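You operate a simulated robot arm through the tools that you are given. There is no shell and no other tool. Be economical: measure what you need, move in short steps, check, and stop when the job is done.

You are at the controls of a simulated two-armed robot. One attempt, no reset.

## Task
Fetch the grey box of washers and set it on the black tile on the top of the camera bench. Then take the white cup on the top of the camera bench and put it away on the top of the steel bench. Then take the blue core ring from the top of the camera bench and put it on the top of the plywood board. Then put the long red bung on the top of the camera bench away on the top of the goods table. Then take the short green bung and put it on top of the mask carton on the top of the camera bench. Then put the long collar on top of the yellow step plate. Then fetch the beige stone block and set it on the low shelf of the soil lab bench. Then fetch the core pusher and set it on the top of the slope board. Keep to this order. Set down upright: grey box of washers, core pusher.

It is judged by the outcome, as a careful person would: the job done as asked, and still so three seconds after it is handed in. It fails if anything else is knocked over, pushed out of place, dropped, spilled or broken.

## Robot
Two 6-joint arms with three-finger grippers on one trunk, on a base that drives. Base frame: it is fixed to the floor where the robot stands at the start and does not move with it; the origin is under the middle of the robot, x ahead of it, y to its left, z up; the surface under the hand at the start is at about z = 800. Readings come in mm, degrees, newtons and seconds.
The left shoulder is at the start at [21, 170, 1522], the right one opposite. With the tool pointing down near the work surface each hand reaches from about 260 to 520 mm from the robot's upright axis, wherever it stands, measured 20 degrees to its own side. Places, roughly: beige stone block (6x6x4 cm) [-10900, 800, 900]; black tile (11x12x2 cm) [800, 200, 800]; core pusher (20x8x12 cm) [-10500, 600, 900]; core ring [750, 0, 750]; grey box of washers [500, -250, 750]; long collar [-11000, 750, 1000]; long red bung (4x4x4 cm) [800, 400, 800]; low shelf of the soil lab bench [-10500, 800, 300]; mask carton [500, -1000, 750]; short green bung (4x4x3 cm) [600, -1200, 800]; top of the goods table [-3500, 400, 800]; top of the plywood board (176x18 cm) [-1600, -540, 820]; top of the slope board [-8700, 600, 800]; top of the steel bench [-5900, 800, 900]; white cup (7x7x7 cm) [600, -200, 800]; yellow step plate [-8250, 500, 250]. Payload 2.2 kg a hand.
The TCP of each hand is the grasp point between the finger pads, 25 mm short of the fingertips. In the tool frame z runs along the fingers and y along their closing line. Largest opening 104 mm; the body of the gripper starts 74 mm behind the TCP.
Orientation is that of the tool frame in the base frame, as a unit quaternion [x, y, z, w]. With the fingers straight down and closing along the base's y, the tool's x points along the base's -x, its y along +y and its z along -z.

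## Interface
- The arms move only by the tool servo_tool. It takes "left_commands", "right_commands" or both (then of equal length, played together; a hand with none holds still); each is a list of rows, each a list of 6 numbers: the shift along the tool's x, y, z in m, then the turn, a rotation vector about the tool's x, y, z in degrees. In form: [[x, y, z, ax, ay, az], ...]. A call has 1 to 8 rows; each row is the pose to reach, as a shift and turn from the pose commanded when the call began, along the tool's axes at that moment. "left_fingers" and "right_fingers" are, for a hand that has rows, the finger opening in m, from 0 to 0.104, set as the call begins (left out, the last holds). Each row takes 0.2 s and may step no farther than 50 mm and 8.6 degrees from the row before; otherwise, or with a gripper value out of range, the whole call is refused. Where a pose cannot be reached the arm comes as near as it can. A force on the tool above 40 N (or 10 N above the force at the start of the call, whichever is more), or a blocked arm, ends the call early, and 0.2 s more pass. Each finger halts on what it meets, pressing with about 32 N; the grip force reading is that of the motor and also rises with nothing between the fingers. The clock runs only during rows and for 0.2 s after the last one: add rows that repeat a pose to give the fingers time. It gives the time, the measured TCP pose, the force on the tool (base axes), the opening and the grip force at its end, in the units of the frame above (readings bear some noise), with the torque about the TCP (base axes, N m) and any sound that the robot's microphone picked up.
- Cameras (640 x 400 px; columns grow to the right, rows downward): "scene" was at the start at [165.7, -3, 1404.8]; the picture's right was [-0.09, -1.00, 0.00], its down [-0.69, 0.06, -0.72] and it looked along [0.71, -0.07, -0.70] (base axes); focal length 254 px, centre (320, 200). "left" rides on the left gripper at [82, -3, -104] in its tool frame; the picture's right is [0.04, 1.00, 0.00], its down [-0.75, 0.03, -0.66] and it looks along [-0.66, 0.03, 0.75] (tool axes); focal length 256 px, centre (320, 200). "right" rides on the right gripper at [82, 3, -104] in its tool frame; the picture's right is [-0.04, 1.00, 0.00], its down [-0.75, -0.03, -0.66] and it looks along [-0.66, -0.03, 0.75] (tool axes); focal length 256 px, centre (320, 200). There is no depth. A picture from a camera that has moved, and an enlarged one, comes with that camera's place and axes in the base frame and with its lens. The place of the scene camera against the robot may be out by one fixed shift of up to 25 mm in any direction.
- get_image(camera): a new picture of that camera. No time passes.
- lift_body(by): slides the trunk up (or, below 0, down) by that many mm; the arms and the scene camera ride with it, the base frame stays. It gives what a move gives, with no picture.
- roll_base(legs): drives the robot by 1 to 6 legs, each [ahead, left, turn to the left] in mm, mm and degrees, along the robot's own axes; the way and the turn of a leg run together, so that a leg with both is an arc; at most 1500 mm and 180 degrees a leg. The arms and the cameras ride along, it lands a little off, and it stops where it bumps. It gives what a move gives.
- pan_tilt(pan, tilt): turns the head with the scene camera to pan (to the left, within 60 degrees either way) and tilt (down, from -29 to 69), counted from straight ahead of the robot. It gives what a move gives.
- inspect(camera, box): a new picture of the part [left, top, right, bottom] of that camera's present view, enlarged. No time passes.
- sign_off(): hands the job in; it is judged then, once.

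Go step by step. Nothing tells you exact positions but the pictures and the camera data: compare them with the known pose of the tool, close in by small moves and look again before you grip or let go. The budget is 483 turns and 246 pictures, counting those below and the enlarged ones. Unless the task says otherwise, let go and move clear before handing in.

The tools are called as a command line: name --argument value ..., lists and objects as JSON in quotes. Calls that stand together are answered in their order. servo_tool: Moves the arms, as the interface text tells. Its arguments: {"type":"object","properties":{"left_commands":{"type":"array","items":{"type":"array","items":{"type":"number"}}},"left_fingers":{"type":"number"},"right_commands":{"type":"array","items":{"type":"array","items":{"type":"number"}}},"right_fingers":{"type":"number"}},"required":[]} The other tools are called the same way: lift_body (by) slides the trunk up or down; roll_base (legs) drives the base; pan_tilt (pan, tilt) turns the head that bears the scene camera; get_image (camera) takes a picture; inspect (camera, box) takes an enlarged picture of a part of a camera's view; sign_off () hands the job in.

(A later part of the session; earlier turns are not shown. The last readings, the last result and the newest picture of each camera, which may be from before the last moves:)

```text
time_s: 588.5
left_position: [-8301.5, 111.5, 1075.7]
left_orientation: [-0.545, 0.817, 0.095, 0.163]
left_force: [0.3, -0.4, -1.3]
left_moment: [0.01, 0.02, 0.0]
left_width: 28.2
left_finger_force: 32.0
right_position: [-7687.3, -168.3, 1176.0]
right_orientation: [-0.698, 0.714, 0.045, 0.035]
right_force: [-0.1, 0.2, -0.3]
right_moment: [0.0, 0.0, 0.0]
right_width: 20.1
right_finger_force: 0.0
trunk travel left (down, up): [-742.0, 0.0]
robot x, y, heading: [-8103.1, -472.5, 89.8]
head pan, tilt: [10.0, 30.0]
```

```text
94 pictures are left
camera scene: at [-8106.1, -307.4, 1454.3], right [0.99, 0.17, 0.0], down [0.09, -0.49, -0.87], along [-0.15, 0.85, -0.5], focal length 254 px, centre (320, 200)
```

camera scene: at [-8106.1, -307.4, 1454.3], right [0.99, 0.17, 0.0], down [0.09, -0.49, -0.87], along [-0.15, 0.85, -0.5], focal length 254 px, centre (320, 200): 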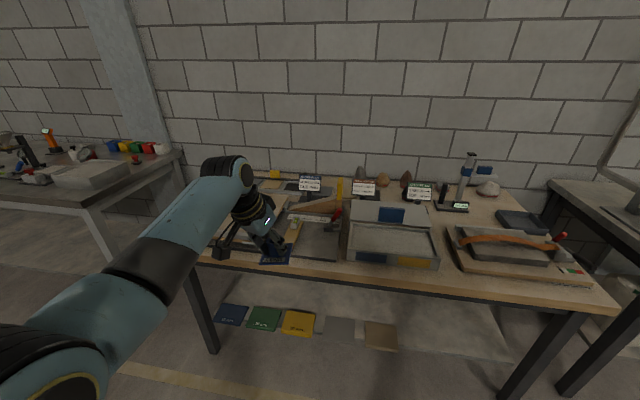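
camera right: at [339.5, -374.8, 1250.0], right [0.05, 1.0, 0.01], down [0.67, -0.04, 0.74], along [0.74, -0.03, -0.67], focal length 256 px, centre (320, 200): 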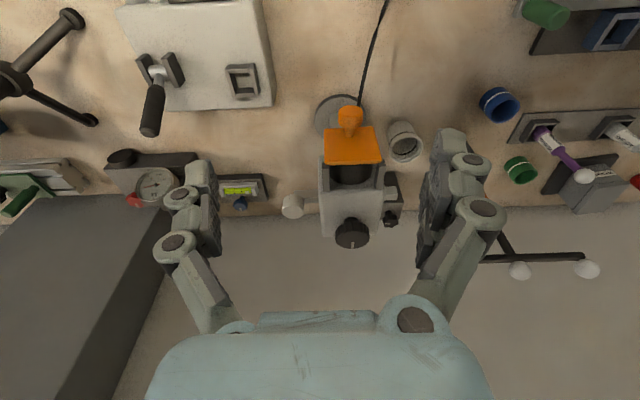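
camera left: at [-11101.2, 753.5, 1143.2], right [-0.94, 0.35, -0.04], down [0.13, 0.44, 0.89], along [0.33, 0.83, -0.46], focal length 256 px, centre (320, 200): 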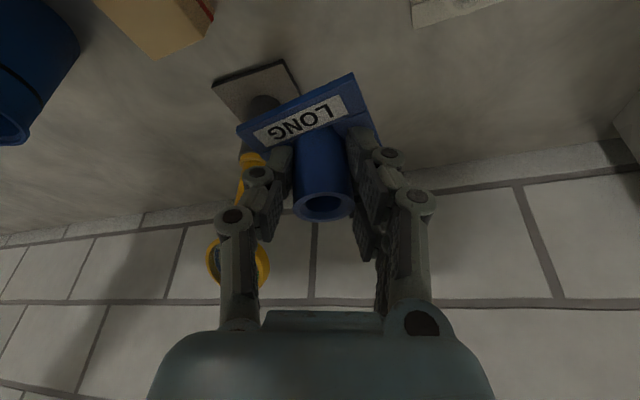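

servo_tool --right_commands '[[0, -0.01, 0.045, 0, 0, 0], [0.01, -0.02, 0.085, 0, 0, 0], [0.03, -0.02, 0.12, 0, 0, 0], [0.06, -0.02, 0.15, 0, 0, 0], [0.1, -0.02, 0.15, 0, 0, 0], [0.14, -0.02, 0.15, 0, 0, 0]]'

lift_body --by -300

lift_body --by -300

get_image --camera "scene"

```text
time_s: 589.9
left_position: [-8300.8, 109.0, 1078.4]
left_orientation: [-0.545, 0.817, 0.095, 0.164]
left_force: [0.5, -0.9, 0.2]
left_moment: [-0.01, 0.05, 0.02]
left_width: 28.3
left_finger_force: 31.7
right_position: [-7655.5, -297.4, 1047.6]
right_orientation: [-0.698, 0.714, 0.045, 0.037]
right_force: [0.8, -0.7, 0.0]
right_moment: [0.04, 0.02, -0.01]
right_width: 20.0
right_finger_force: 0.1
right hand out of reach, approached as far as the arm can: row 3, 4, 5, 6
trunk travel left (down, up): [-742.0, 0.0]
robot x, y, heading: [-8102.4, -469.2, 89.9]
head pan, tilt: [10.0, 30.0]
```

```text
time_s: 592.9
left_position: [-8301.6, 111.5, 777.4]
left_orientation: [-0.545, 0.817, 0.095, 0.162]
left_force: [0.4, -1.0, -0.9]
left_moment: [-0.01, 0.04, -0.01]
left_width: 27.9
left_finger_force: 32.4
right_position: [-7654.7, -304.7, 741.5]
right_orientation: [-0.699, 0.715, 0.033, 0.021]
right_force: [0.0, 0.2, 0.0]
right_moment: [-0.01, 0.0, -0.01]
right_width: 19.8
right_finger_force: 0.1
trunk travel left (down, up): [-442.0, 300.0]
robot x, y, heading: [-8106.3, -469.0, 89.8]
head pan, tilt: [10.0, 30.0]
```

```text
time_s: 595.9
left_position: [-8303.3, 111.3, 476.5]
left_orientation: [-0.545, 0.817, 0.095, 0.163]
left_force: [0.1, -0.1, -0.2]
left_moment: [-0.01, 0.01, 0.0]
left_width: 28.1
left_finger_force: 32.1
right_position: [-7655.5, -366.7, 419.2]
right_orientation: [-0.696, 0.713, -0.052, -0.062]
right_force: [-0.5, -0.2, -0.2]
right_moment: [-0.02, 0.0, 0.03]
right_width: 20.2
right_finger_force: 0.0
trunk travel left (down, up): [-142.0, 600.0]
robot x, y, heading: [-8104.3, -470.9, 89.7]
head pan, tilt: [10.0, 30.0]
```

```text
93 pictures are left
camera scene: at [-8106.2, -286.0, 841.7], right [0.99, 0.17, 0.0], down [0.09, -0.49, -0.87], along [-0.15, 0.85, -0.5], focal length 254 px, centre (320, 200)
```

scene: 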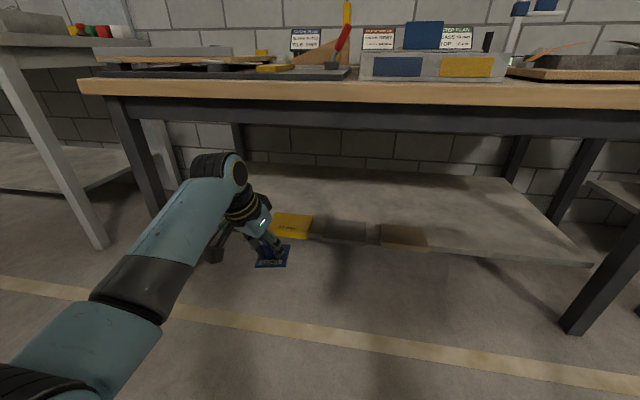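

Good view under the bench: yellow plate about (-8346, 463), top z≈285, bench frame underside ≈690. I lower the hand to z≈375 and drive in beneath.

servo_tool --left_commands '[[0.012, 0.001, 0.031, 0, 0, 0], [0.0245, 0.0016, 0.062, 0, 0, 0], [0.037, 0.0024, 0.094, 0, 0, 0], [0.037, 0.0024, 0.094, 0, 0, 0]]'

roll_base --legs '[[0, 43, 0], [220, 0, 0]]'

get_image --camera "left"

get_image --camera "scene"

```text
time_s: 596.9
left_position: [-8302.5, 113.0, 375.5]
left_orientation: [-0.546, 0.817, 0.095, 0.162]
left_force: [0.3, 0.7, -0.6]
left_moment: [-0.02, 0.02, -0.01]
left_width: 27.8
left_finger_force: 32.1
right_position: [-7656.5, -366.3, 418.6]
right_orientation: [-0.697, 0.713, -0.052, -0.061]
right_force: [-0.1, 1.1, 0.4]
right_moment: [0.01, 0.03, 0.02]
right_width: 19.7
right_finger_force: 0.0
trunk travel left (down, up): [-142.0, 600.0]
robot x, y, heading: [-8106.3, -468.5, 89.9]
head pan, tilt: [10.0, 30.0]
```

```text
time_s: 599.1
left_position: [-8343.7, 335.8, 375.3]
left_orientation: [-0.545, 0.817, 0.094, 0.163]
left_force: [-0.4, 0.0, -0.3]
left_moment: [-0.05, 0.0, 0.02]
left_width: 27.7
left_finger_force: 31.9
right_position: [-7698.0, -142.2, 418.6]
right_orientation: [-0.696, 0.713, -0.052, -0.062]
right_force: [-0.5, -0.6, 0.6]
right_moment: [-0.02, 0.0, 0.0]
right_width: 20.1
right_finger_force: 0.1
trunk travel left (down, up): [-142.0, 600.0]
robot x, y, heading: [-8148.1, -248.1, 89.7]
head pan, tilt: [10.0, 30.0]
```

```text
92 pictures are left
camera left: at [-8386.6, 231.7, 441.9], right [-0.93, 0.35, -0.04], down [0.13, 0.44, 0.89], along [0.33, 0.82, -0.46], focal length 256 px, centre (320, 200)
```

left: 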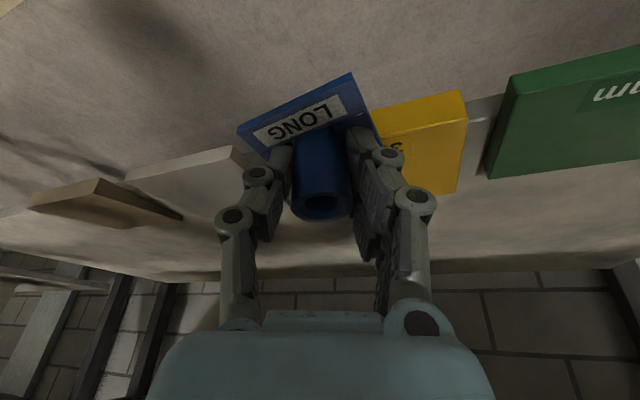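

```text
91 pictures are left
camera scene: at [-8148.4, -61.9, 841.6], right [0.99, 0.17, 0.0], down [0.09, -0.49, -0.87], along [-0.15, 0.85, -0.5], focal length 254 px, centre (320, 200)
```

scene: 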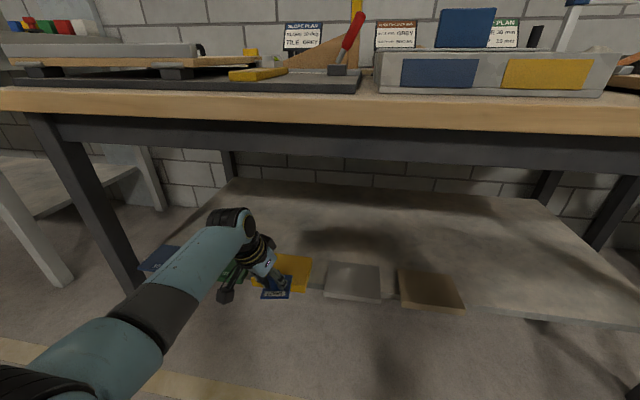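

Plate centre ≈ (-8355, 461). Drive 125 in, then lower.

roll_base --legs '[[124, 10, 0]]'

lift_body --by -28

get_image --camera "left"

get_image --camera "scene"

```text
time_s: 600.4
left_position: [-8355.2, 460.9, 374.4]
left_orientation: [-0.546, 0.816, 0.094, 0.162]
left_force: [0.2, 0.8, -0.7]
left_moment: [0.0, 0.02, 0.01]
left_width: 28.1
left_finger_force: 32.1
right_position: [-7708.5, -18.9, 418.8]
right_orientation: [-0.696, 0.713, -0.053, -0.061]
right_force: [0.1, 0.0, -0.5]
right_moment: [-0.04, -0.02, -0.01]
right_width: 20.0
right_finger_force: 0.1
trunk travel left (down, up): [-142.0, 600.0]
robot x, y, heading: [-8153.8, -121.7, 90.3]
head pan, tilt: [10.0, 30.0]
```

```text
time_s: 601.1
left_position: [-8355.0, 464.5, 352.0]
left_orientation: [-0.545, 0.816, 0.098, 0.166]
left_force: [-0.3, -1.1, 14.9]
left_moment: [-0.3, 0.22, 0.04]
left_width: 28.1
left_finger_force: 31.5
right_position: [-7709.2, -24.6, 389.7]
right_orientation: [-0.695, 0.713, -0.06, -0.07]
right_force: [0.1, -0.2, -0.5]
right_moment: [-0.01, 0.04, 0.01]
right_width: 19.8
right_finger_force: 0.1
trunk travel left (down, up): [-114.0, 628.0]
robot x, y, heading: [-8158.1, -124.0, 89.8]
head pan, tilt: [10.0, 30.0]
stopped: the force on the tool passed its limit at 40 N (the readings are from after the stop); the commanded pose is now the measured one
```

```text
90 pictures are left
camera left: at [-8397.1, 358.2, 417.2], right [-0.94, 0.35, -0.04], down [0.13, 0.43, 0.89], along [0.33, 0.83, -0.45], focal length 256 px, centre (320, 200)
```

left: 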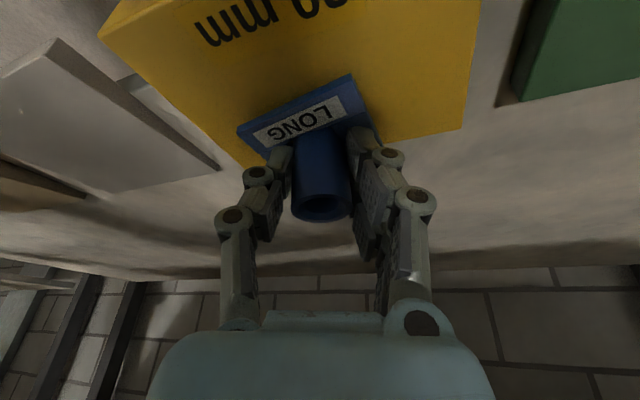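

```text
89 pictures are left
camera scene: at [-8158.5, 63.9, 813.1], right [0.98, 0.17, 0.0], down [0.09, -0.49, -0.87], along [-0.15, 0.85, -0.5], focal length 254 px, centre (320, 200)
```

scene: 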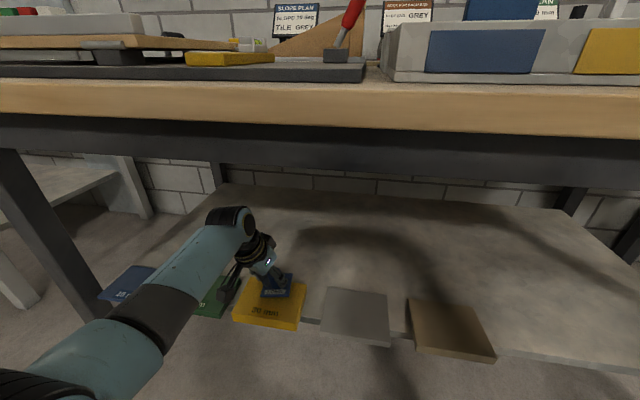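

Touched: plate top ≈309, plate spans y 386–492, so centre is (-8355, 439). Lift 10, back 25, and lower again.

lift_body --by 12

roll_base --legs '[[-26, 0, 0]]'

lift_body --by -6

get_image --camera "left"

```text
time_s: 601.7
left_position: [-8355.4, 460.6, 358.6]
left_orientation: [-0.546, 0.816, 0.094, 0.163]
left_force: [0.0, -0.4, -1.3]
left_moment: [-0.03, -0.01, -0.02]
left_width: 27.8
left_finger_force: 31.8
right_position: [-7709.0, -24.4, 402.2]
right_orientation: [-0.697, 0.711, -0.06, -0.07]
right_force: [-0.7, -0.2, 0.7]
right_moment: [-0.02, 0.01, -0.04]
right_width: 20.1
right_finger_force: 0.0
trunk travel left (down, up): [-126.0, 616.0]
robot x, y, heading: [-8154.4, -120.8, 90.0]
head pan, tilt: [10.0, 30.0]
```

```text
time_s: 602.5
left_position: [-8355.4, 436.8, 360.5]
left_orientation: [-0.546, 0.816, 0.096, 0.164]
left_force: [0.2, -0.5, 0.3]
left_moment: [-0.03, 0.02, 0.0]
left_width: 28.0
left_finger_force: 32.2
right_position: [-7709.6, -49.1, 401.2]
right_orientation: [-0.696, 0.712, -0.061, -0.07]
right_force: [0.2, 0.2, 0.4]
right_moment: [0.0, 0.02, -0.02]
right_width: 20.0
right_finger_force: 0.1
trunk travel left (down, up): [-126.0, 616.0]
robot x, y, heading: [-8156.9, -146.9, 89.9]
head pan, tilt: [10.0, 30.0]
```

```text
time_s: 603.0
left_position: [-8355.3, 437.2, 355.0]
left_orientation: [-0.546, 0.816, 0.096, 0.164]
left_force: [0.5, 0.5, -0.4]
left_moment: [0.01, -0.01, 0.01]
left_width: 28.0
left_finger_force: 32.5
right_position: [-7710.0, -49.9, 395.8]
right_orientation: [-0.696, 0.712, -0.06, -0.071]
right_force: [0.6, 0.2, -0.3]
right_moment: [0.0, 0.01, 0.01]
right_width: 20.1
right_finger_force: 0.0
trunk travel left (down, up): [-120.0, 622.0]
robot x, y, heading: [-8156.1, -151.2, 90.0]
head pan, tilt: [10.0, 30.0]
```

```text
88 pictures are left
camera left: at [-8397.4, 331.9, 421.6], right [-0.94, 0.35, -0.04], down [0.13, 0.44, 0.89], along [0.33, 0.83, -0.46], focal length 256 px, centre (320, 200)
```

left: 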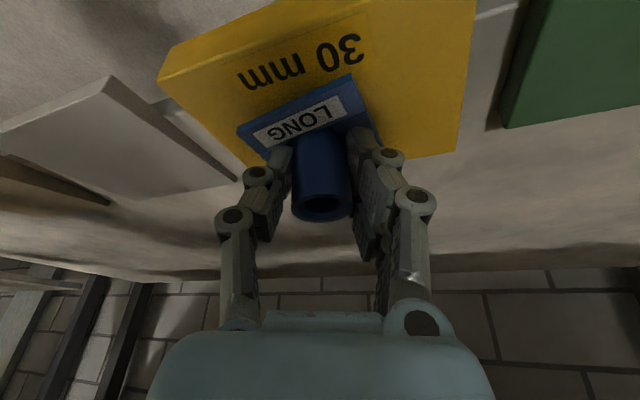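

Well centred on the yellow "30 mm" plate. Lower to contact.

lift_body --by -3

lift_body --by -3

```text
time_s: 603.5
left_position: [-8355.4, 438.9, 352.3]
left_orientation: [-0.545, 0.816, 0.096, 0.164]
left_force: [-0.6, -0.4, -0.6]
left_moment: [0.01, 0.03, 0.04]
left_width: 28.1
left_finger_force: 31.7
right_position: [-7708.7, -50.3, 392.7]
right_orientation: [-0.695, 0.713, -0.06, -0.07]
right_force: [-0.4, -0.6, 0.0]
right_moment: [-0.02, -0.03, -0.01]
right_width: 19.9
right_finger_force: 0.0
trunk travel left (down, up): [-117.0, 625.0]
robot x, y, heading: [-8159.5, -148.0, 89.8]
head pan, tilt: [10.0, 30.0]
```

```text
time_s: 604.1
left_position: [-8355.6, 437.7, 351.6]
left_orientation: [-0.546, 0.816, 0.098, 0.165]
left_force: [-1.6, -3.8, 18.5]
left_moment: [-0.47, 0.35, 0.09]
left_width: 28.3
left_finger_force: 31.9
right_position: [-7708.8, -49.1, 388.7]
right_orientation: [-0.697, 0.711, -0.06, -0.069]
right_force: [-0.1, -0.2, -0.3]
right_moment: [-0.03, 0.01, -0.02]
right_width: 20.2
right_finger_force: 0.2
trunk travel left (down, up): [-114.0, 628.0]
robot x, y, heading: [-8157.8, -146.3, 90.0]
head pan, tilt: [10.0, 30.0]
```

Contact. Release, raise 65, and check.

servo_tool --left_commands '[[0, 0, 0, 0, 0, 0], [0, 0, 0, 0, 0, 0], [0, 0, 0, 0, 0, 0]]' --left_fingers 0.06

lift_body --by 65

get_image --camera "left"

```text
time_s: 604.9
left_position: [-8355.3, 436.3, 349.1]
left_orientation: [-0.547, 0.816, 0.096, 0.163]
left_force: [1.1, 0.8, 0.5]
left_moment: [-0.02, 0.01, 0.0]
left_width: 62.1
left_finger_force: 0.1
right_position: [-7709.2, -48.2, 388.7]
right_orientation: [-0.697, 0.711, -0.061, -0.07]
right_force: [1.2, 0.1, -0.3]
right_moment: [0.0, -0.02, 0.03]
right_width: 20.0
right_finger_force: 0.0
trunk travel left (down, up): [-114.0, 628.0]
robot x, y, heading: [-8156.4, -151.2, 89.8]
head pan, tilt: [10.0, 30.0]
```

```text
time_s: 605.9
left_position: [-8355.0, 435.8, 413.5]
left_orientation: [-0.545, 0.817, 0.095, 0.164]
left_force: [-0.1, -0.6, 1.1]
left_moment: [-0.02, 0.01, -0.01]
left_width: 60.0
left_finger_force: 0.1
right_position: [-7709.3, -49.2, 454.2]
right_orientation: [-0.696, 0.712, -0.061, -0.071]
right_force: [0.3, 0.7, 0.0]
right_moment: [-0.01, 0.02, 0.03]
right_width: 19.9
right_finger_force: 0.0
trunk travel left (down, up): [-179.0, 563.0]
robot x, y, heading: [-8159.4, -144.8, 90.1]
head pan, tilt: [10.0, 30.0]
```

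```text
87 pictures are left
camera left: at [-8397.4, 331.5, 479.7], right [-0.94, 0.35, -0.04], down [0.13, 0.44, 0.89], along [0.33, 0.83, -0.46], focal length 256 px, centre (320, 200)
```

left: 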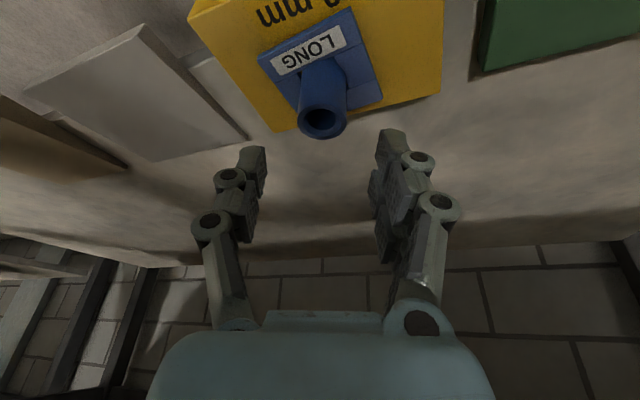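

Collar stands on the yellow plate. Back out, raise the trunk, and go for the beige block.

roll_base --legs '[[-450, 0, 0]]'

lift_body --by 300

lift_body --by 263

roll_base --legs '[[0, 1290, 0], [0, 1290, 0]]'

```text
time_s: 608.6
left_position: [-8356.2, -5.2, 415.2]
left_orientation: [-0.546, 0.816, 0.096, 0.165]
left_force: [0.0, -0.5, -1.0]
left_moment: [-0.02, 0.0, -0.01]
left_width: 59.9
left_finger_force: 0.1
right_position: [-7708.7, -491.8, 454.3]
right_orientation: [-0.696, 0.712, -0.06, -0.07]
right_force: [0.4, -0.2, -0.5]
right_moment: [0.02, -0.02, 0.03]
right_width: 20.1
right_finger_force: 0.0
trunk travel left (down, up): [-179.0, 563.0]
robot x, y, heading: [-8156.9, -592.1, 90.0]
head pan, tilt: [10.0, 30.0]
```

```text
time_s: 611.6
left_position: [-8356.2, -6.3, 713.7]
left_orientation: [-0.546, 0.816, 0.095, 0.164]
left_force: [0.0, -0.1, 0.0]
left_moment: [-0.05, 0.02, 0.01]
left_width: 60.0
left_finger_force: 0.0
right_position: [-7708.9, -492.1, 753.7]
right_orientation: [-0.696, 0.712, -0.061, -0.07]
right_force: [0.1, -0.9, 0.3]
right_moment: [0.01, -0.01, 0.0]
right_width: 20.2
right_finger_force: 0.1
trunk travel left (down, up): [-479.0, 263.0]
robot x, y, heading: [-8152.6, -588.0, 89.8]
head pan, tilt: [10.0, 30.0]
```

```text
time_s: 614.3
left_position: [-8356.1, -6.5, 976.5]
left_orientation: [-0.545, 0.817, 0.096, 0.165]
left_force: [0.7, 0.4, 0.4]
left_moment: [0.0, 0.01, -0.01]
left_width: 60.1
left_finger_force: 0.1
right_position: [-7710.4, -491.6, 1017.1]
right_orientation: [-0.696, 0.712, -0.06, -0.07]
right_force: [0.3, 0.6, -1.2]
right_moment: [-0.01, 0.03, -0.01]
right_width: 19.9
right_finger_force: 0.0
trunk travel left (down, up): [-742.0, 0.0]
robot x, y, heading: [-8156.5, -592.1, 90.2]
head pan, tilt: [10.0, 30.0]
```

```text
time_s: 626.9
left_position: [-10947.6, -18.0, 976.3]
left_orientation: [-0.544, 0.817, 0.096, 0.165]
left_force: [-0.3, 0.4, -0.5]
left_moment: [0.0, -0.02, 0.0]
left_width: 60.0
left_finger_force: 0.1
right_position: [-10302.9, -508.6, 1016.8]
right_orientation: [-0.694, 0.714, -0.06, -0.07]
right_force: [-0.3, 0.3, 0.0]
right_moment: [0.02, 0.0, 0.01]
right_width: 20.0
right_finger_force: 0.1
trunk travel left (down, up): [-742.0, 0.0]
robot x, y, heading: [-10753.1, -605.6, 89.5]
head pan, tilt: [10.0, 30.0]
```

Block at about (-10936, 805), tucked behind the press whose gauge is at (-10873, 675, 1152). I make the hand nearly vertical and higher, and approach a bit left of it.

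servo_tool --left_commands '[[-0.001, -0.006, -0.035, 0, 4, 0], [-0.002, -0.011, -0.07, 0, 8, 0], [-0.003, -0.017, -0.104, 0, 13, 0], [-0.0046, -0.022, -0.137, 0, 13, 0], [-0.0046, -0.022, -0.137, 0, 13, 0]]' --left_fingers 0.1

roll_base --legs '[[0, 50, 0.5], [700, 0, 0]]'

get_image --camera "left"

```text
time_s: 628.1
left_position: [-10948.3, -68.6, 1104.7]
left_orientation: [-0.552, 0.831, 0.032, 0.07]
left_force: [-1.4, 0.8, 0.1]
left_moment: [0.03, 0.0, -0.02]
left_width: 100.1
left_finger_force: 0.0
right_position: [-10304.2, -508.1, 1017.5]
right_orientation: [-0.693, 0.715, -0.06, -0.071]
right_force: [0.3, 0.2, 0.0]
right_moment: [0.01, -0.03, -0.01]
right_width: 20.1
right_finger_force: 0.0
trunk travel left (down, up): [-742.0, 0.0]
robot x, y, heading: [-10749.0, -606.2, 89.7]
head pan, tilt: [10.0, 30.0]
```

```text
time_s: 632.5
left_position: [-11009.7, 628.5, 1106.3]
left_orientation: [-0.557, 0.827, 0.034, 0.071]
left_force: [-0.8, 1.0, -0.6]
left_moment: [-0.04, 0.0, 0.0]
left_width: 100.0
left_finger_force: 0.1
right_position: [-10358.0, 197.5, 1017.8]
right_orientation: [-0.7, 0.708, -0.06, -0.069]
right_force: [-0.5, -0.1, 0.8]
right_moment: [-0.03, 0.03, 0.01]
right_width: 20.0
right_finger_force: 0.1
trunk travel left (down, up): [-742.0, 0.0]
robot x, y, heading: [-10805.1, 93.5, 90.5]
head pan, tilt: [10.0, 30.0]
```

```text
86 pictures are left
camera left: at [-11044.2, 538.9, 1195.6], right [-0.94, 0.34, -0.03], down [0.2, 0.61, 0.76], along [0.28, 0.71, -0.64], focal length 256 px, centre (320, 200)
```

left: 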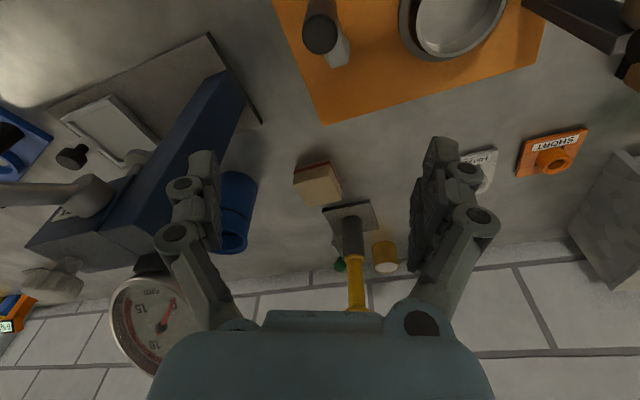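

Measured: gauge (-10873,675,1150) r≈32, block ≈(-10940,793). Drive 165 more, then shift the hand right over the block.

roll_base --legs '[[167, 0, -0.5]]'

roll_base --legs '[[0, -65, 0]]'

get_image --camera "left"

```text
time_s: 633.9
left_position: [-11003.7, 797.6, 1104.6]
left_orientation: [-0.552, 0.83, 0.034, 0.071]
left_force: [0.4, 0.2, 0.6]
left_moment: [-0.05, 0.0, 0.05]
left_width: 100.0
left_finger_force: 0.1
right_position: [-10357.3, 359.9, 1016.8]
right_orientation: [-0.695, 0.713, -0.061, -0.071]
right_force: [0.1, 0.3, -0.1]
right_moment: [0.02, 0.0, 0.01]
right_width: 19.9
right_finger_force: 0.0
trunk travel left (down, up): [-742.0, 0.0]
robot x, y, heading: [-10801.7, 263.1, 89.7]
head pan, tilt: [10.0, 30.0]
```

```text
time_s: 634.9
left_position: [-10938.2, 798.4, 1104.6]
left_orientation: [-0.552, 0.83, 0.034, 0.07]
left_force: [0.0, -0.3, 0.2]
left_moment: [0.01, 0.03, -0.04]
left_width: 100.0
left_finger_force: 0.1
right_position: [-10290.2, 360.0, 1016.8]
right_orientation: [-0.695, 0.713, -0.059, -0.07]
right_force: [0.1, -0.6, 1.0]
right_moment: [0.03, -0.01, -0.02]
right_width: 19.9
right_finger_force: 0.1
trunk travel left (down, up): [-742.0, 0.0]
robot x, y, heading: [-10742.4, 260.5, 90.1]
head pan, tilt: [10.0, 30.0]
```

```text
85 pictures are left
camera left: at [-10973.5, 708.7, 1195.8], right [-0.94, 0.35, -0.03], down [0.21, 0.61, 0.76], along [0.29, 0.71, -0.65], focal length 256 px, centre (320, 200)
```

left: 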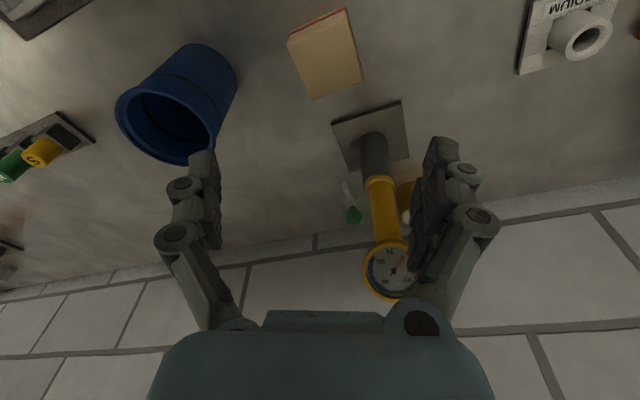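

The forearm would foul the press gauge if I went straight down here. I back out and try yawing the hand so it leans to the left and grips front/back instead.

roll_base --legs '[[0, 70, 0], [-420, 0, 0]]'

servo_tool --left_commands '[[0, 0, 0, 1.3, 0.2, 8.3], [0, 0, 0, 2.6, 0.4, 16.6], [0, 0, 0, 3.9, 0.5, 24.9], [0, 0, 0, 5.2, 0.7, 33.2], [0, 0, 0, 6.5, 0.9, 41.5], [0, 0, 0, 7.8, 1.1, 49.8], [0, 0, 0, 9.1, 1.2, 58.1], [0, 0, 0, 10.4, 1.4, 66.4]]'

```text
time_s: 638.1
left_position: [-11012.9, 370.5, 1104.9]
left_orientation: [-0.554, 0.829, 0.034, 0.07]
left_force: [1.0, 0.0, 0.0]
left_moment: [0.03, 0.0, 0.01]
left_width: 99.9
left_finger_force: 0.0
right_position: [-10363.2, -65.0, 1017.2]
right_orientation: [-0.698, 0.71, -0.061, -0.07]
right_force: [0.3, 0.4, -0.1]
right_moment: [0.0, -0.03, -0.01]
right_width: 20.0
right_finger_force: 0.1
trunk travel left (down, up): [-742.0, 0.0]
robot x, y, heading: [-10812.7, -161.8, 90.1]
head pan, tilt: [10.0, 30.0]
```

```text
time_s: 639.9
left_position: [-11013.3, 369.4, 1105.0]
left_orientation: [-0.003, 0.997, -0.012, 0.078]
left_force: [0.0, -0.2, -1.0]
left_moment: [0.01, -0.02, 0.01]
left_width: 100.3
left_finger_force: 0.0
right_position: [-10362.7, -64.0, 1017.0]
right_orientation: [-0.698, 0.71, -0.061, -0.07]
right_force: [-0.4, 0.2, 0.2]
right_moment: [0.01, -0.02, 0.01]
right_width: 20.0
right_finger_force: 0.1
trunk travel left (down, up): [-742.0, 0.0]
robot x, y, heading: [-10808.5, -164.0, 90.2]
head pan, tilt: [10.0, 30.0]
```

It works: the hand now closes along y. I lean it 20° more to the left and go in again.

servo_tool --left_commands '[[0, 0, 0, 0, -7, 0], [0, 0, 0, 0, -14, 0], [0, 0, 0, 0, -20, 0], [0, 0, 0, 0, -20, 0]]'

roll_base --legs '[[430, 0, 0], [0, -72, 0]]'

get_image --camera "left"

get_image --camera "scene"

```text
time_s: 640.9
left_position: [-11011.3, 369.3, 1106.2]
left_orientation: [-0.005, 0.968, -0.01, 0.25]
left_force: [0.3, 1.0, -0.7]
left_moment: [0.0, 0.01, -0.02]
left_width: 100.0
left_finger_force: 0.0
right_position: [-10362.9, -63.7, 1016.1]
right_orientation: [-0.698, 0.711, -0.06, -0.07]
right_force: [0.2, 0.2, -0.2]
right_moment: [0.0, 0.02, -0.02]
right_width: 20.1
right_finger_force: 0.1
trunk travel left (down, up): [-742.0, 0.0]
robot x, y, heading: [-10811.0, -165.7, 90.2]
head pan, tilt: [10.0, 30.0]
```

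```text
time_s: 644.2
left_position: [-10942.2, 799.9, 1104.6]
left_orientation: [-0.007, 0.968, -0.01, 0.25]
left_force: [0.1, -0.2, 0.3]
left_moment: [0.01, 0.05, -0.02]
left_width: 100.0
left_finger_force: 0.1
right_position: [-10292.1, 367.4, 1015.7]
right_orientation: [-0.698, 0.71, -0.059, -0.071]
right_force: [0.6, 0.7, -0.4]
right_moment: [-0.04, 0.0, -0.03]
right_width: 19.8
right_finger_force: 0.1
trunk travel left (down, up): [-742.0, 0.0]
robot x, y, heading: [-10738.8, 264.4, 90.4]
head pan, tilt: [10.0, 30.0]
```

```text
84 pictures are left
camera left: at [-11063.2, 797.8, 1157.2], right [-0.04, 1.0, -0.04], down [0.34, 0.05, 0.94], along [0.94, 0.03, -0.34], focal length 256 px, centre (320, 200)
```

left: 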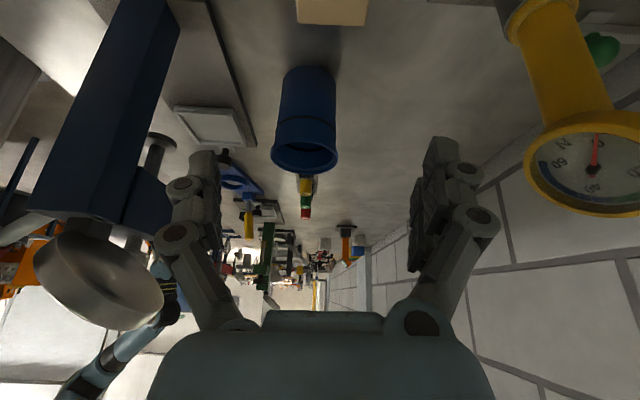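

```text
83 pictures are left
camera scene: at [-10741.2, 430.6, 1454.1], right [0.98, 0.18, 0.0], down [0.09, -0.49, -0.87], along [-0.16, 0.85, -0.5], focal length 254 px, centre (320, 200)
```

scene: 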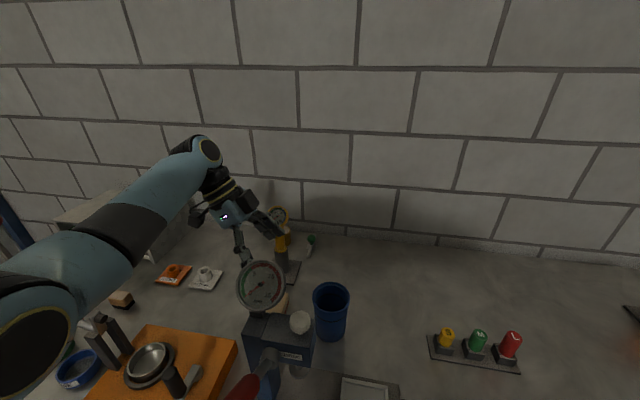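

Clear of gauge and dial. Descend 100 and look.

servo_tool --left_commands '[[0.016, 0.001, 0.029, 0, 0, 0], [0.032, 0.0015, 0.058, 0, 0, 0], [0.0484, 0.0023, 0.0874, 0, 0, 0], [0.0484, 0.0023, 0.0874, 0, 0, 0]]'

get_image --camera "left"

```text
time_s: 645.2
left_position: [-10943.2, 799.7, 1005.0]
left_orientation: [-0.006, 0.968, -0.009, 0.251]
left_force: [0.4, 0.8, 0.6]
left_moment: [0.0, -0.02, -0.01]
left_width: 100.1
left_finger_force: 0.0
right_position: [-10292.8, 366.6, 1016.9]
right_orientation: [-0.699, 0.709, -0.062, -0.07]
right_force: [-0.3, 0.2, 0.1]
right_moment: [0.04, -0.03, -0.01]
right_width: 20.0
right_finger_force: 0.1
trunk travel left (down, up): [-742.0, 0.0]
robot x, y, heading: [-10740.6, 264.6, 90.2]
head pan, tilt: [10.0, 30.0]
```

```text
82 pictures are left
camera left: at [-11063.9, 797.2, 1056.6], right [-0.04, 1.0, -0.04], down [0.34, 0.05, 0.94], along [0.94, 0.03, -0.34], focal length 256 px, centre (320, 200)
```

left: 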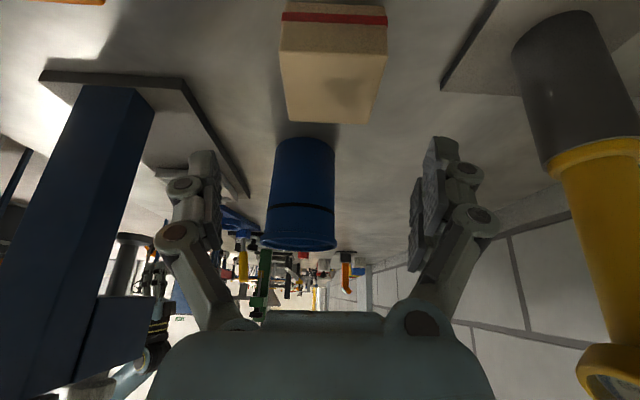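

Block centre (-10937, 805). Shift 5 mm and go down the last 79.

servo_tool --left_commands '[[0.0, 0.005, 0.0, 0, 0, 0], [0.013, 0.0055, 0.023, 0, 0, 0], [0.026, 0.006, 0.046, 0, 0, 0], [0.0375, 0.0065, 0.068, 0, 0, 0], [0.0375, 0.0065, 0.068, 0, 0, 0]]'

get_image --camera "left"

```text
time_s: 646.4
left_position: [-10942.8, 790.6, 944.2]
left_orientation: [-0.006, 0.968, -0.009, 0.25]
left_force: [-0.9, -0.8, 0.7]
left_moment: [0.02, -0.01, 0.01]
left_width: 100.0
left_finger_force: 0.1
left hand out of reach, approached as far as the arm can: row 3, 4, 5
right_position: [-10293.9, 367.1, 1017.0]
right_orientation: [-0.699, 0.709, -0.059, -0.07]
right_force: [0.6, -0.5, -0.2]
right_moment: [-0.03, 0.03, 0.01]
right_width: 19.7
right_finger_force: 0.1
trunk travel left (down, up): [-742.0, 0.0]
robot x, y, heading: [-10739.0, 263.7, 90.4]
head pan, tilt: [10.0, 30.0]
```

```text
81 pictures are left
camera left: at [-11063.8, 788.2, 996.0], right [-0.04, 1.0, -0.04], down [0.34, 0.05, 0.94], along [0.94, 0.03, -0.34], focal length 256 px, centre (320, 200)
```

left: 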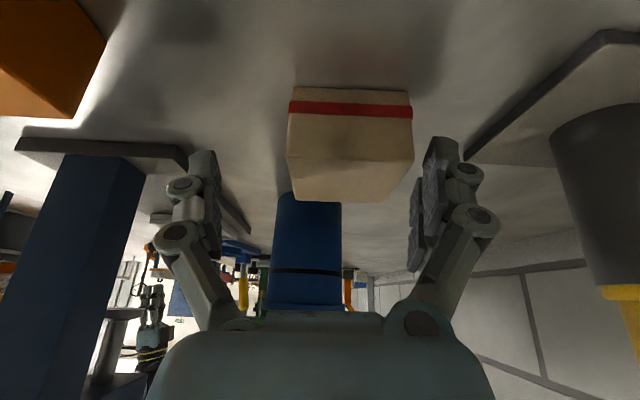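

Drive 14 ahead to centre, then lower the trunk 19.

roll_base --legs '[[14, 0, 0]]'

lift_body --by -18

get_image --camera "left"

```text
time_s: 647.2
left_position: [-10942.4, 802.7, 945.3]
left_orientation: [-0.006, 0.968, -0.009, 0.25]
left_force: [-0.4, -1.2, 0.5]
left_moment: [0.06, 0.02, 0.03]
left_width: 99.8
left_finger_force: 0.0
right_position: [-10292.9, 377.7, 1017.3]
right_orientation: [-0.699, 0.71, -0.059, -0.07]
right_force: [0.4, -0.6, 0.3]
right_moment: [0.02, -0.02, 0.02]
right_width: 20.1
right_finger_force: 0.1
trunk travel left (down, up): [-742.0, 0.0]
robot x, y, heading: [-10739.7, 275.4, 90.1]
head pan, tilt: [10.0, 30.0]
```

```text
time_s: 647.8
left_position: [-10942.7, 804.3, 927.0]
left_orientation: [-0.007, 0.968, -0.009, 0.25]
left_force: [-0.5, -1.5, 9.2]
left_moment: [0.5, 0.08, 0.14]
left_width: 102.3
left_finger_force: 0.7
right_position: [-10293.2, 380.8, 999.3]
right_orientation: [-0.698, 0.71, -0.06, -0.069]
right_force: [0.5, 1.6, -0.1]
right_moment: [-0.01, -0.03, -0.01]
right_width: 19.8
right_finger_force: 0.1
trunk travel left (down, up): [-724.0, 18.0]
robot x, y, heading: [-10739.4, 282.1, 90.4]
head pan, tilt: [10.0, 30.0]
```

```text
80 pictures are left
camera left: at [-11063.7, 802.1, 979.0], right [-0.04, 1.0, -0.04], down [0.34, 0.05, 0.94], along [0.94, 0.03, -0.34], focal length 256 px, centre (320, 200)
```

left: 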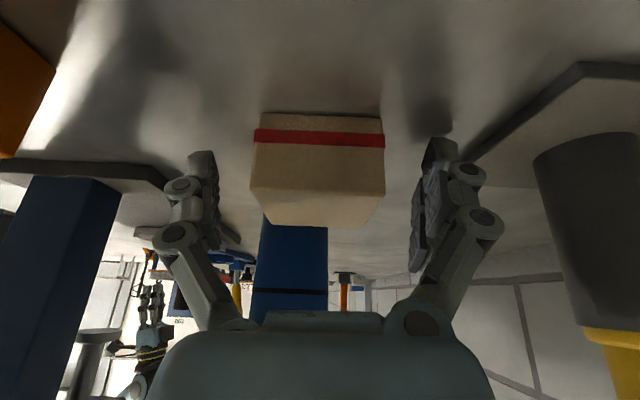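

Fingertips touch the bench. Raise 4 mm and close on the block.

lift_body --by 5

servo_tool --left_commands '[[0, 0, 0, 0, 0, 0], [0, 0, 0, 0, 0, 0], [0, 0, 0, 0, 0, 0], [0, 0, 0, 0, 0, 0], [0, 0, 0, 0, 0, 0]]' --left_fingers 0.04

lift_body --by 13

servo_tool --left_commands '[[-0.016, 0, -0.03, 0, 0, 0], [-0.034, -0.001, -0.06, 0, 0, 0], [-0.053, -0.002, -0.096, 0, 0, 0], [-0.073, -0.003, -0.131, 0, 0, 0]]'

get_image --camera "left"

```text
time_s: 648.4
left_position: [-10943.1, 803.7, 931.2]
left_orientation: [-0.007, 0.968, -0.011, 0.249]
left_force: [-0.7, 0.4, -0.1]
left_moment: [-0.01, -0.02, 0.02]
left_width: 100.1
left_finger_force: 0.1
right_position: [-10292.6, 380.7, 1004.6]
right_orientation: [-0.698, 0.71, -0.061, -0.07]
right_force: [0.0, 0.1, 0.3]
right_moment: [0.02, 0.0, -0.02]
right_width: 19.9
right_finger_force: 0.1
trunk travel left (down, up): [-729.0, 13.0]
robot x, y, heading: [-10739.1, 280.7, 90.4]
head pan, tilt: [10.0, 30.0]
```

```text
time_s: 649.5
left_position: [-10941.8, 805.5, 933.5]
left_orientation: [-0.006, 0.969, -0.007, 0.248]
left_force: [-2.2, 9.3, 20.0]
left_moment: [1.06, 0.18, 0.06]
left_width: 56.9
left_finger_force: 31.4
right_position: [-10292.2, 381.4, 1004.3]
right_orientation: [-0.698, 0.71, -0.059, -0.071]
right_force: [-0.3, 0.5, -1.2]
right_moment: [0.0, 0.02, 0.04]
right_width: 19.9
right_finger_force: 0.1
trunk travel left (down, up): [-729.0, 13.0]
robot x, y, heading: [-10736.9, 282.3, 90.1]
head pan, tilt: [10.0, 30.0]
```

```text
time_s: 650.2
left_position: [-10942.6, 802.5, 943.0]
left_orientation: [-0.007, 0.968, -0.013, 0.25]
left_force: [0.9, 1.7, -3.5]
left_moment: [0.0, 0.03, -0.01]
left_width: 56.9
left_finger_force: 31.8
right_position: [-10294.4, 380.3, 1017.9]
right_orientation: [-0.698, 0.71, -0.061, -0.071]
right_force: [-0.3, 1.1, 0.3]
right_moment: [0.01, 0.01, -0.01]
right_width: 20.0
right_finger_force: 0.1
trunk travel left (down, up): [-742.0, 0.0]
robot x, y, heading: [-10741.1, 279.1, 90.2]
head pan, tilt: [10.0, 30.0]
```

```text
time_s: 651.2
left_position: [-10944.0, 803.0, 1093.7]
left_orientation: [-0.007, 0.968, -0.01, 0.25]
left_force: [0.0, -0.2, -3.1]
left_moment: [0.0, 0.02, 0.0]
left_width: 57.2
left_finger_force: 32.5
right_position: [-10293.0, 380.0, 1017.6]
right_orientation: [-0.698, 0.71, -0.061, -0.07]
right_force: [-1.1, 0.6, -0.1]
right_moment: [0.03, 0.03, -0.02]
right_width: 19.9
right_finger_force: 0.1
trunk travel left (down, up): [-742.0, 0.0]
robot x, y, heading: [-10739.2, 280.1, 90.3]
head pan, tilt: [10.0, 30.0]
```

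```text
79 pictures are left
camera left: at [-11064.7, 800.5, 1146.3], right [-0.04, 1.0, -0.04], down [0.34, 0.06, 0.94], along [0.94, 0.03, -0.34], focal length 256 px, centre (320, 200)
```

left: 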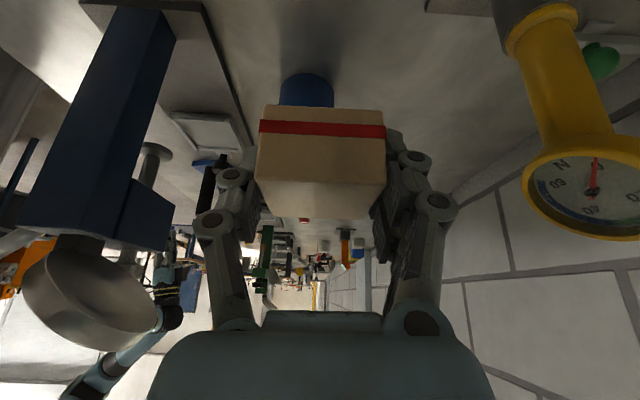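

Block held. Shift left clear of the press, back out, and lower the trunk for the shelf.

roll_base --legs '[[0, 75, 0], [-650, 0, 0]]'

lift_body --by -300

lift_body --by -300

servo_tool --left_commands '[[0.016, 0.001, 0.029, 0, 0, 0], [0.032, 0.0015, 0.058, 0, 0, 0], [0.048, 0.002, 0.087, 0, 0, 0], [0.063, 0.003, 0.113, 0, 0, 0]]'

get_image --camera "scene"

```text
time_s: 655.4
left_position: [-11013.9, 161.3, 1093.8]
left_orientation: [-0.008, 0.968, -0.01, 0.25]
left_force: [0.3, 0.0, -3.3]
left_moment: [0.0, 0.0, -0.01]
left_width: 56.9
left_finger_force: 31.8
right_position: [-10363.1, -260.1, 1016.9]
right_orientation: [-0.699, 0.709, -0.061, -0.071]
right_force: [0.1, -0.1, -0.2]
right_moment: [0.02, -0.04, 0.04]
right_width: 19.8
right_finger_force: 0.0
trunk travel left (down, up): [-742.0, 0.0]
robot x, y, heading: [-10809.9, -358.8, 90.4]
head pan, tilt: [10.0, 30.0]
```

```text
time_s: 658.4
left_position: [-11014.7, 160.5, 795.0]
left_orientation: [-0.008, 0.968, -0.011, 0.25]
left_force: [0.5, 0.2, -2.9]
left_moment: [0.01, 0.01, -0.01]
left_width: 57.0
left_finger_force: 32.1
right_position: [-10363.3, -259.2, 717.5]
right_orientation: [-0.699, 0.709, -0.061, -0.07]
right_force: [0.3, 0.0, -1.4]
right_moment: [0.0, -0.02, -0.04]
right_width: 19.8
right_finger_force: 0.0
trunk travel left (down, up): [-442.0, 300.0]
robot x, y, heading: [-10805.2, -359.9, 90.6]
head pan, tilt: [10.0, 30.0]
```

```text
time_s: 661.4
left_position: [-11014.6, 161.0, 496.1]
left_orientation: [-0.008, 0.968, -0.01, 0.251]
left_force: [0.1, 0.5, -2.9]
left_moment: [0.03, 0.02, -0.01]
left_width: 57.0
left_finger_force: 31.7
right_position: [-10363.2, -258.2, 417.8]
right_orientation: [-0.699, 0.709, -0.062, -0.07]
right_force: [-0.9, 0.4, -0.5]
right_moment: [0.0, 0.0, 0.01]
right_width: 20.0
right_finger_force: 0.1
trunk travel left (down, up): [-142.0, 600.0]
robot x, y, heading: [-10803.9, -361.7, 90.5]
head pan, tilt: [10.0, 30.0]
```

```text
time_s: 662.4
left_position: [-11015.8, 161.6, 365.5]
left_orientation: [-0.008, 0.968, -0.009, 0.25]
left_force: [-0.3, -0.1, -3.7]
left_moment: [-0.01, 0.03, 0.0]
left_width: 57.3
left_finger_force: 31.8
right_position: [-10362.1, -260.8, 416.9]
right_orientation: [-0.7, 0.709, -0.06, -0.07]
right_force: [1.0, -0.7, 0.2]
right_moment: [-0.01, 0.02, 0.01]
right_width: 20.0
right_finger_force: 0.1
trunk travel left (down, up): [-142.0, 600.0]
robot x, y, heading: [-10807.4, -364.2, 90.7]
head pan, tilt: [10.0, 30.0]
```

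```text
78 pictures are left
camera scene: at [-10812.7, -177.5, 841.5], right [0.98, 0.18, 0.0], down [0.09, -0.49, -0.87], along [-0.16, 0.85, -0.5], focal length 254 px, centre (320, 200)
```

scene: 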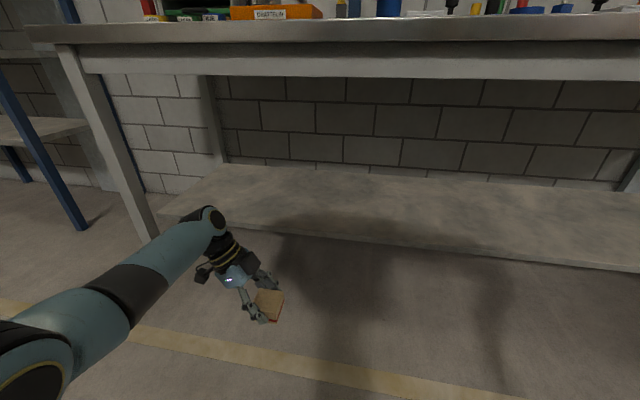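

Shelf top ≈280, front edge y≈535, empty. Drive in 460 under the bench.

roll_base --legs '[[460, 0, -0.6]]'

get_image --camera "scene"

lift_body --by -35

```text
time_s: 665.1
left_position: [-11013.8, 625.4, 365.9]
left_orientation: [-0.004, 0.968, -0.011, 0.25]
left_force: [-0.1, -0.5, -2.7]
left_moment: [0.01, 0.01, -0.01]
left_width: 57.2
left_finger_force: 32.7
right_position: [-10364.5, 199.1, 416.9]
right_orientation: [-0.697, 0.712, -0.06, -0.07]
right_force: [-0.5, 0.0, 1.0]
right_moment: [0.01, 0.0, 0.02]
right_width: 20.1
right_finger_force: 0.1
trunk travel left (down, up): [-142.0, 600.0]
robot x, y, heading: [-10814.0, 95.0, 90.1]
head pan, tilt: [10.0, 30.0]
```

```text
77 pictures are left
camera scene: at [-10813.8, 285.4, 841.5], right [0.98, 0.18, 0.0], down [0.09, -0.49, -0.87], along [-0.15, 0.85, -0.5], focal length 254 px, centre (320, 200)
```

scene: 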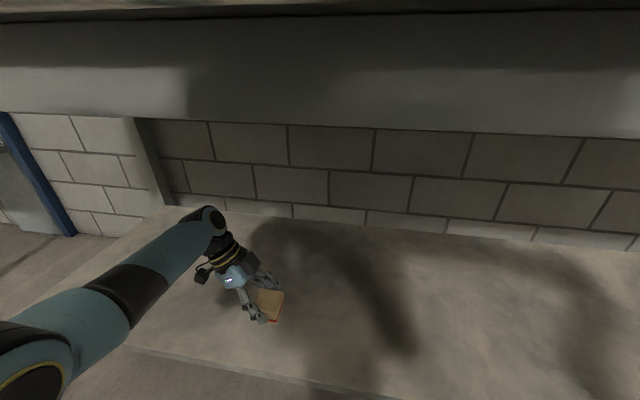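

```text
time_s: 665.9
left_position: [-11013.5, 626.0, 333.2]
left_orientation: [-0.004, 0.968, -0.01, 0.25]
left_force: [-1.5, -7.6, 19.3]
left_moment: [0.4, 0.24, 0.02]
left_width: 56.9
left_finger_force: 31.6
right_position: [-10364.0, 198.7, 382.3]
right_orientation: [-0.697, 0.711, -0.059, -0.07]
right_force: [-0.1, -0.5, 0.1]
right_moment: [0.02, -0.04, -0.01]
right_width: 19.7
right_finger_force: 0.1
trunk travel left (down, up): [-107.0, 635.0]
robot x, y, heading: [-10811.1, 98.8, 90.3]
head pan, tilt: [10.0, 30.0]
```

On the shelf. Release, raise, and check.

servo_tool --left_commands '[[0, 0, 0, 0, 0, 0], [0, 0, 0, 0, 0, 0], [0, 0, 0, 0, 0, 0]]' --left_fingers 0.095

lift_body --by 80

get_image --camera "left"

```text
time_s: 666.7
left_position: [-11013.4, 625.9, 330.2]
left_orientation: [-0.006, 0.968, -0.01, 0.25]
left_force: [0.5, -0.7, 0.1]
left_moment: [0.0, 0.01, -0.02]
left_width: 94.9
left_finger_force: 0.1
right_position: [-10364.8, 198.7, 381.9]
right_orientation: [-0.697, 0.711, -0.06, -0.07]
right_force: [-0.6, -0.2, 0.7]
right_moment: [0.0, -0.03, -0.01]
right_width: 19.7
right_finger_force: 0.2
trunk travel left (down, up): [-107.0, 635.0]
robot x, y, heading: [-10812.8, 102.4, 89.7]
head pan, tilt: [10.0, 30.0]
```

```text
time_s: 667.9
left_position: [-11012.4, 624.9, 409.5]
left_orientation: [-0.005, 0.968, -0.011, 0.25]
left_force: [0.3, -0.2, -0.9]
left_moment: [-0.01, 0.0, -0.03]
left_width: 95.0
left_finger_force: 0.0
right_position: [-10364.5, 198.5, 461.2]
right_orientation: [-0.697, 0.711, -0.061, -0.07]
right_force: [0.0, 0.5, -0.5]
right_moment: [0.01, -0.02, 0.01]
right_width: 19.9
right_finger_force: 0.0
trunk travel left (down, up): [-187.0, 555.0]
robot x, y, heading: [-10811.9, 99.9, 90.2]
head pan, tilt: [10.0, 30.0]
```

```text
76 pictures are left
camera left: at [-11134.6, 623.7, 462.1], right [-0.04, 1.0, -0.04], down [0.34, 0.05, 0.94], along [0.94, 0.02, -0.34], focal length 256 px, centre (320, 200)
```

left: 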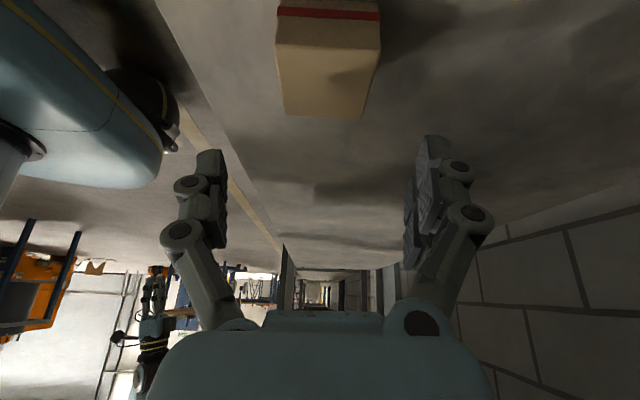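

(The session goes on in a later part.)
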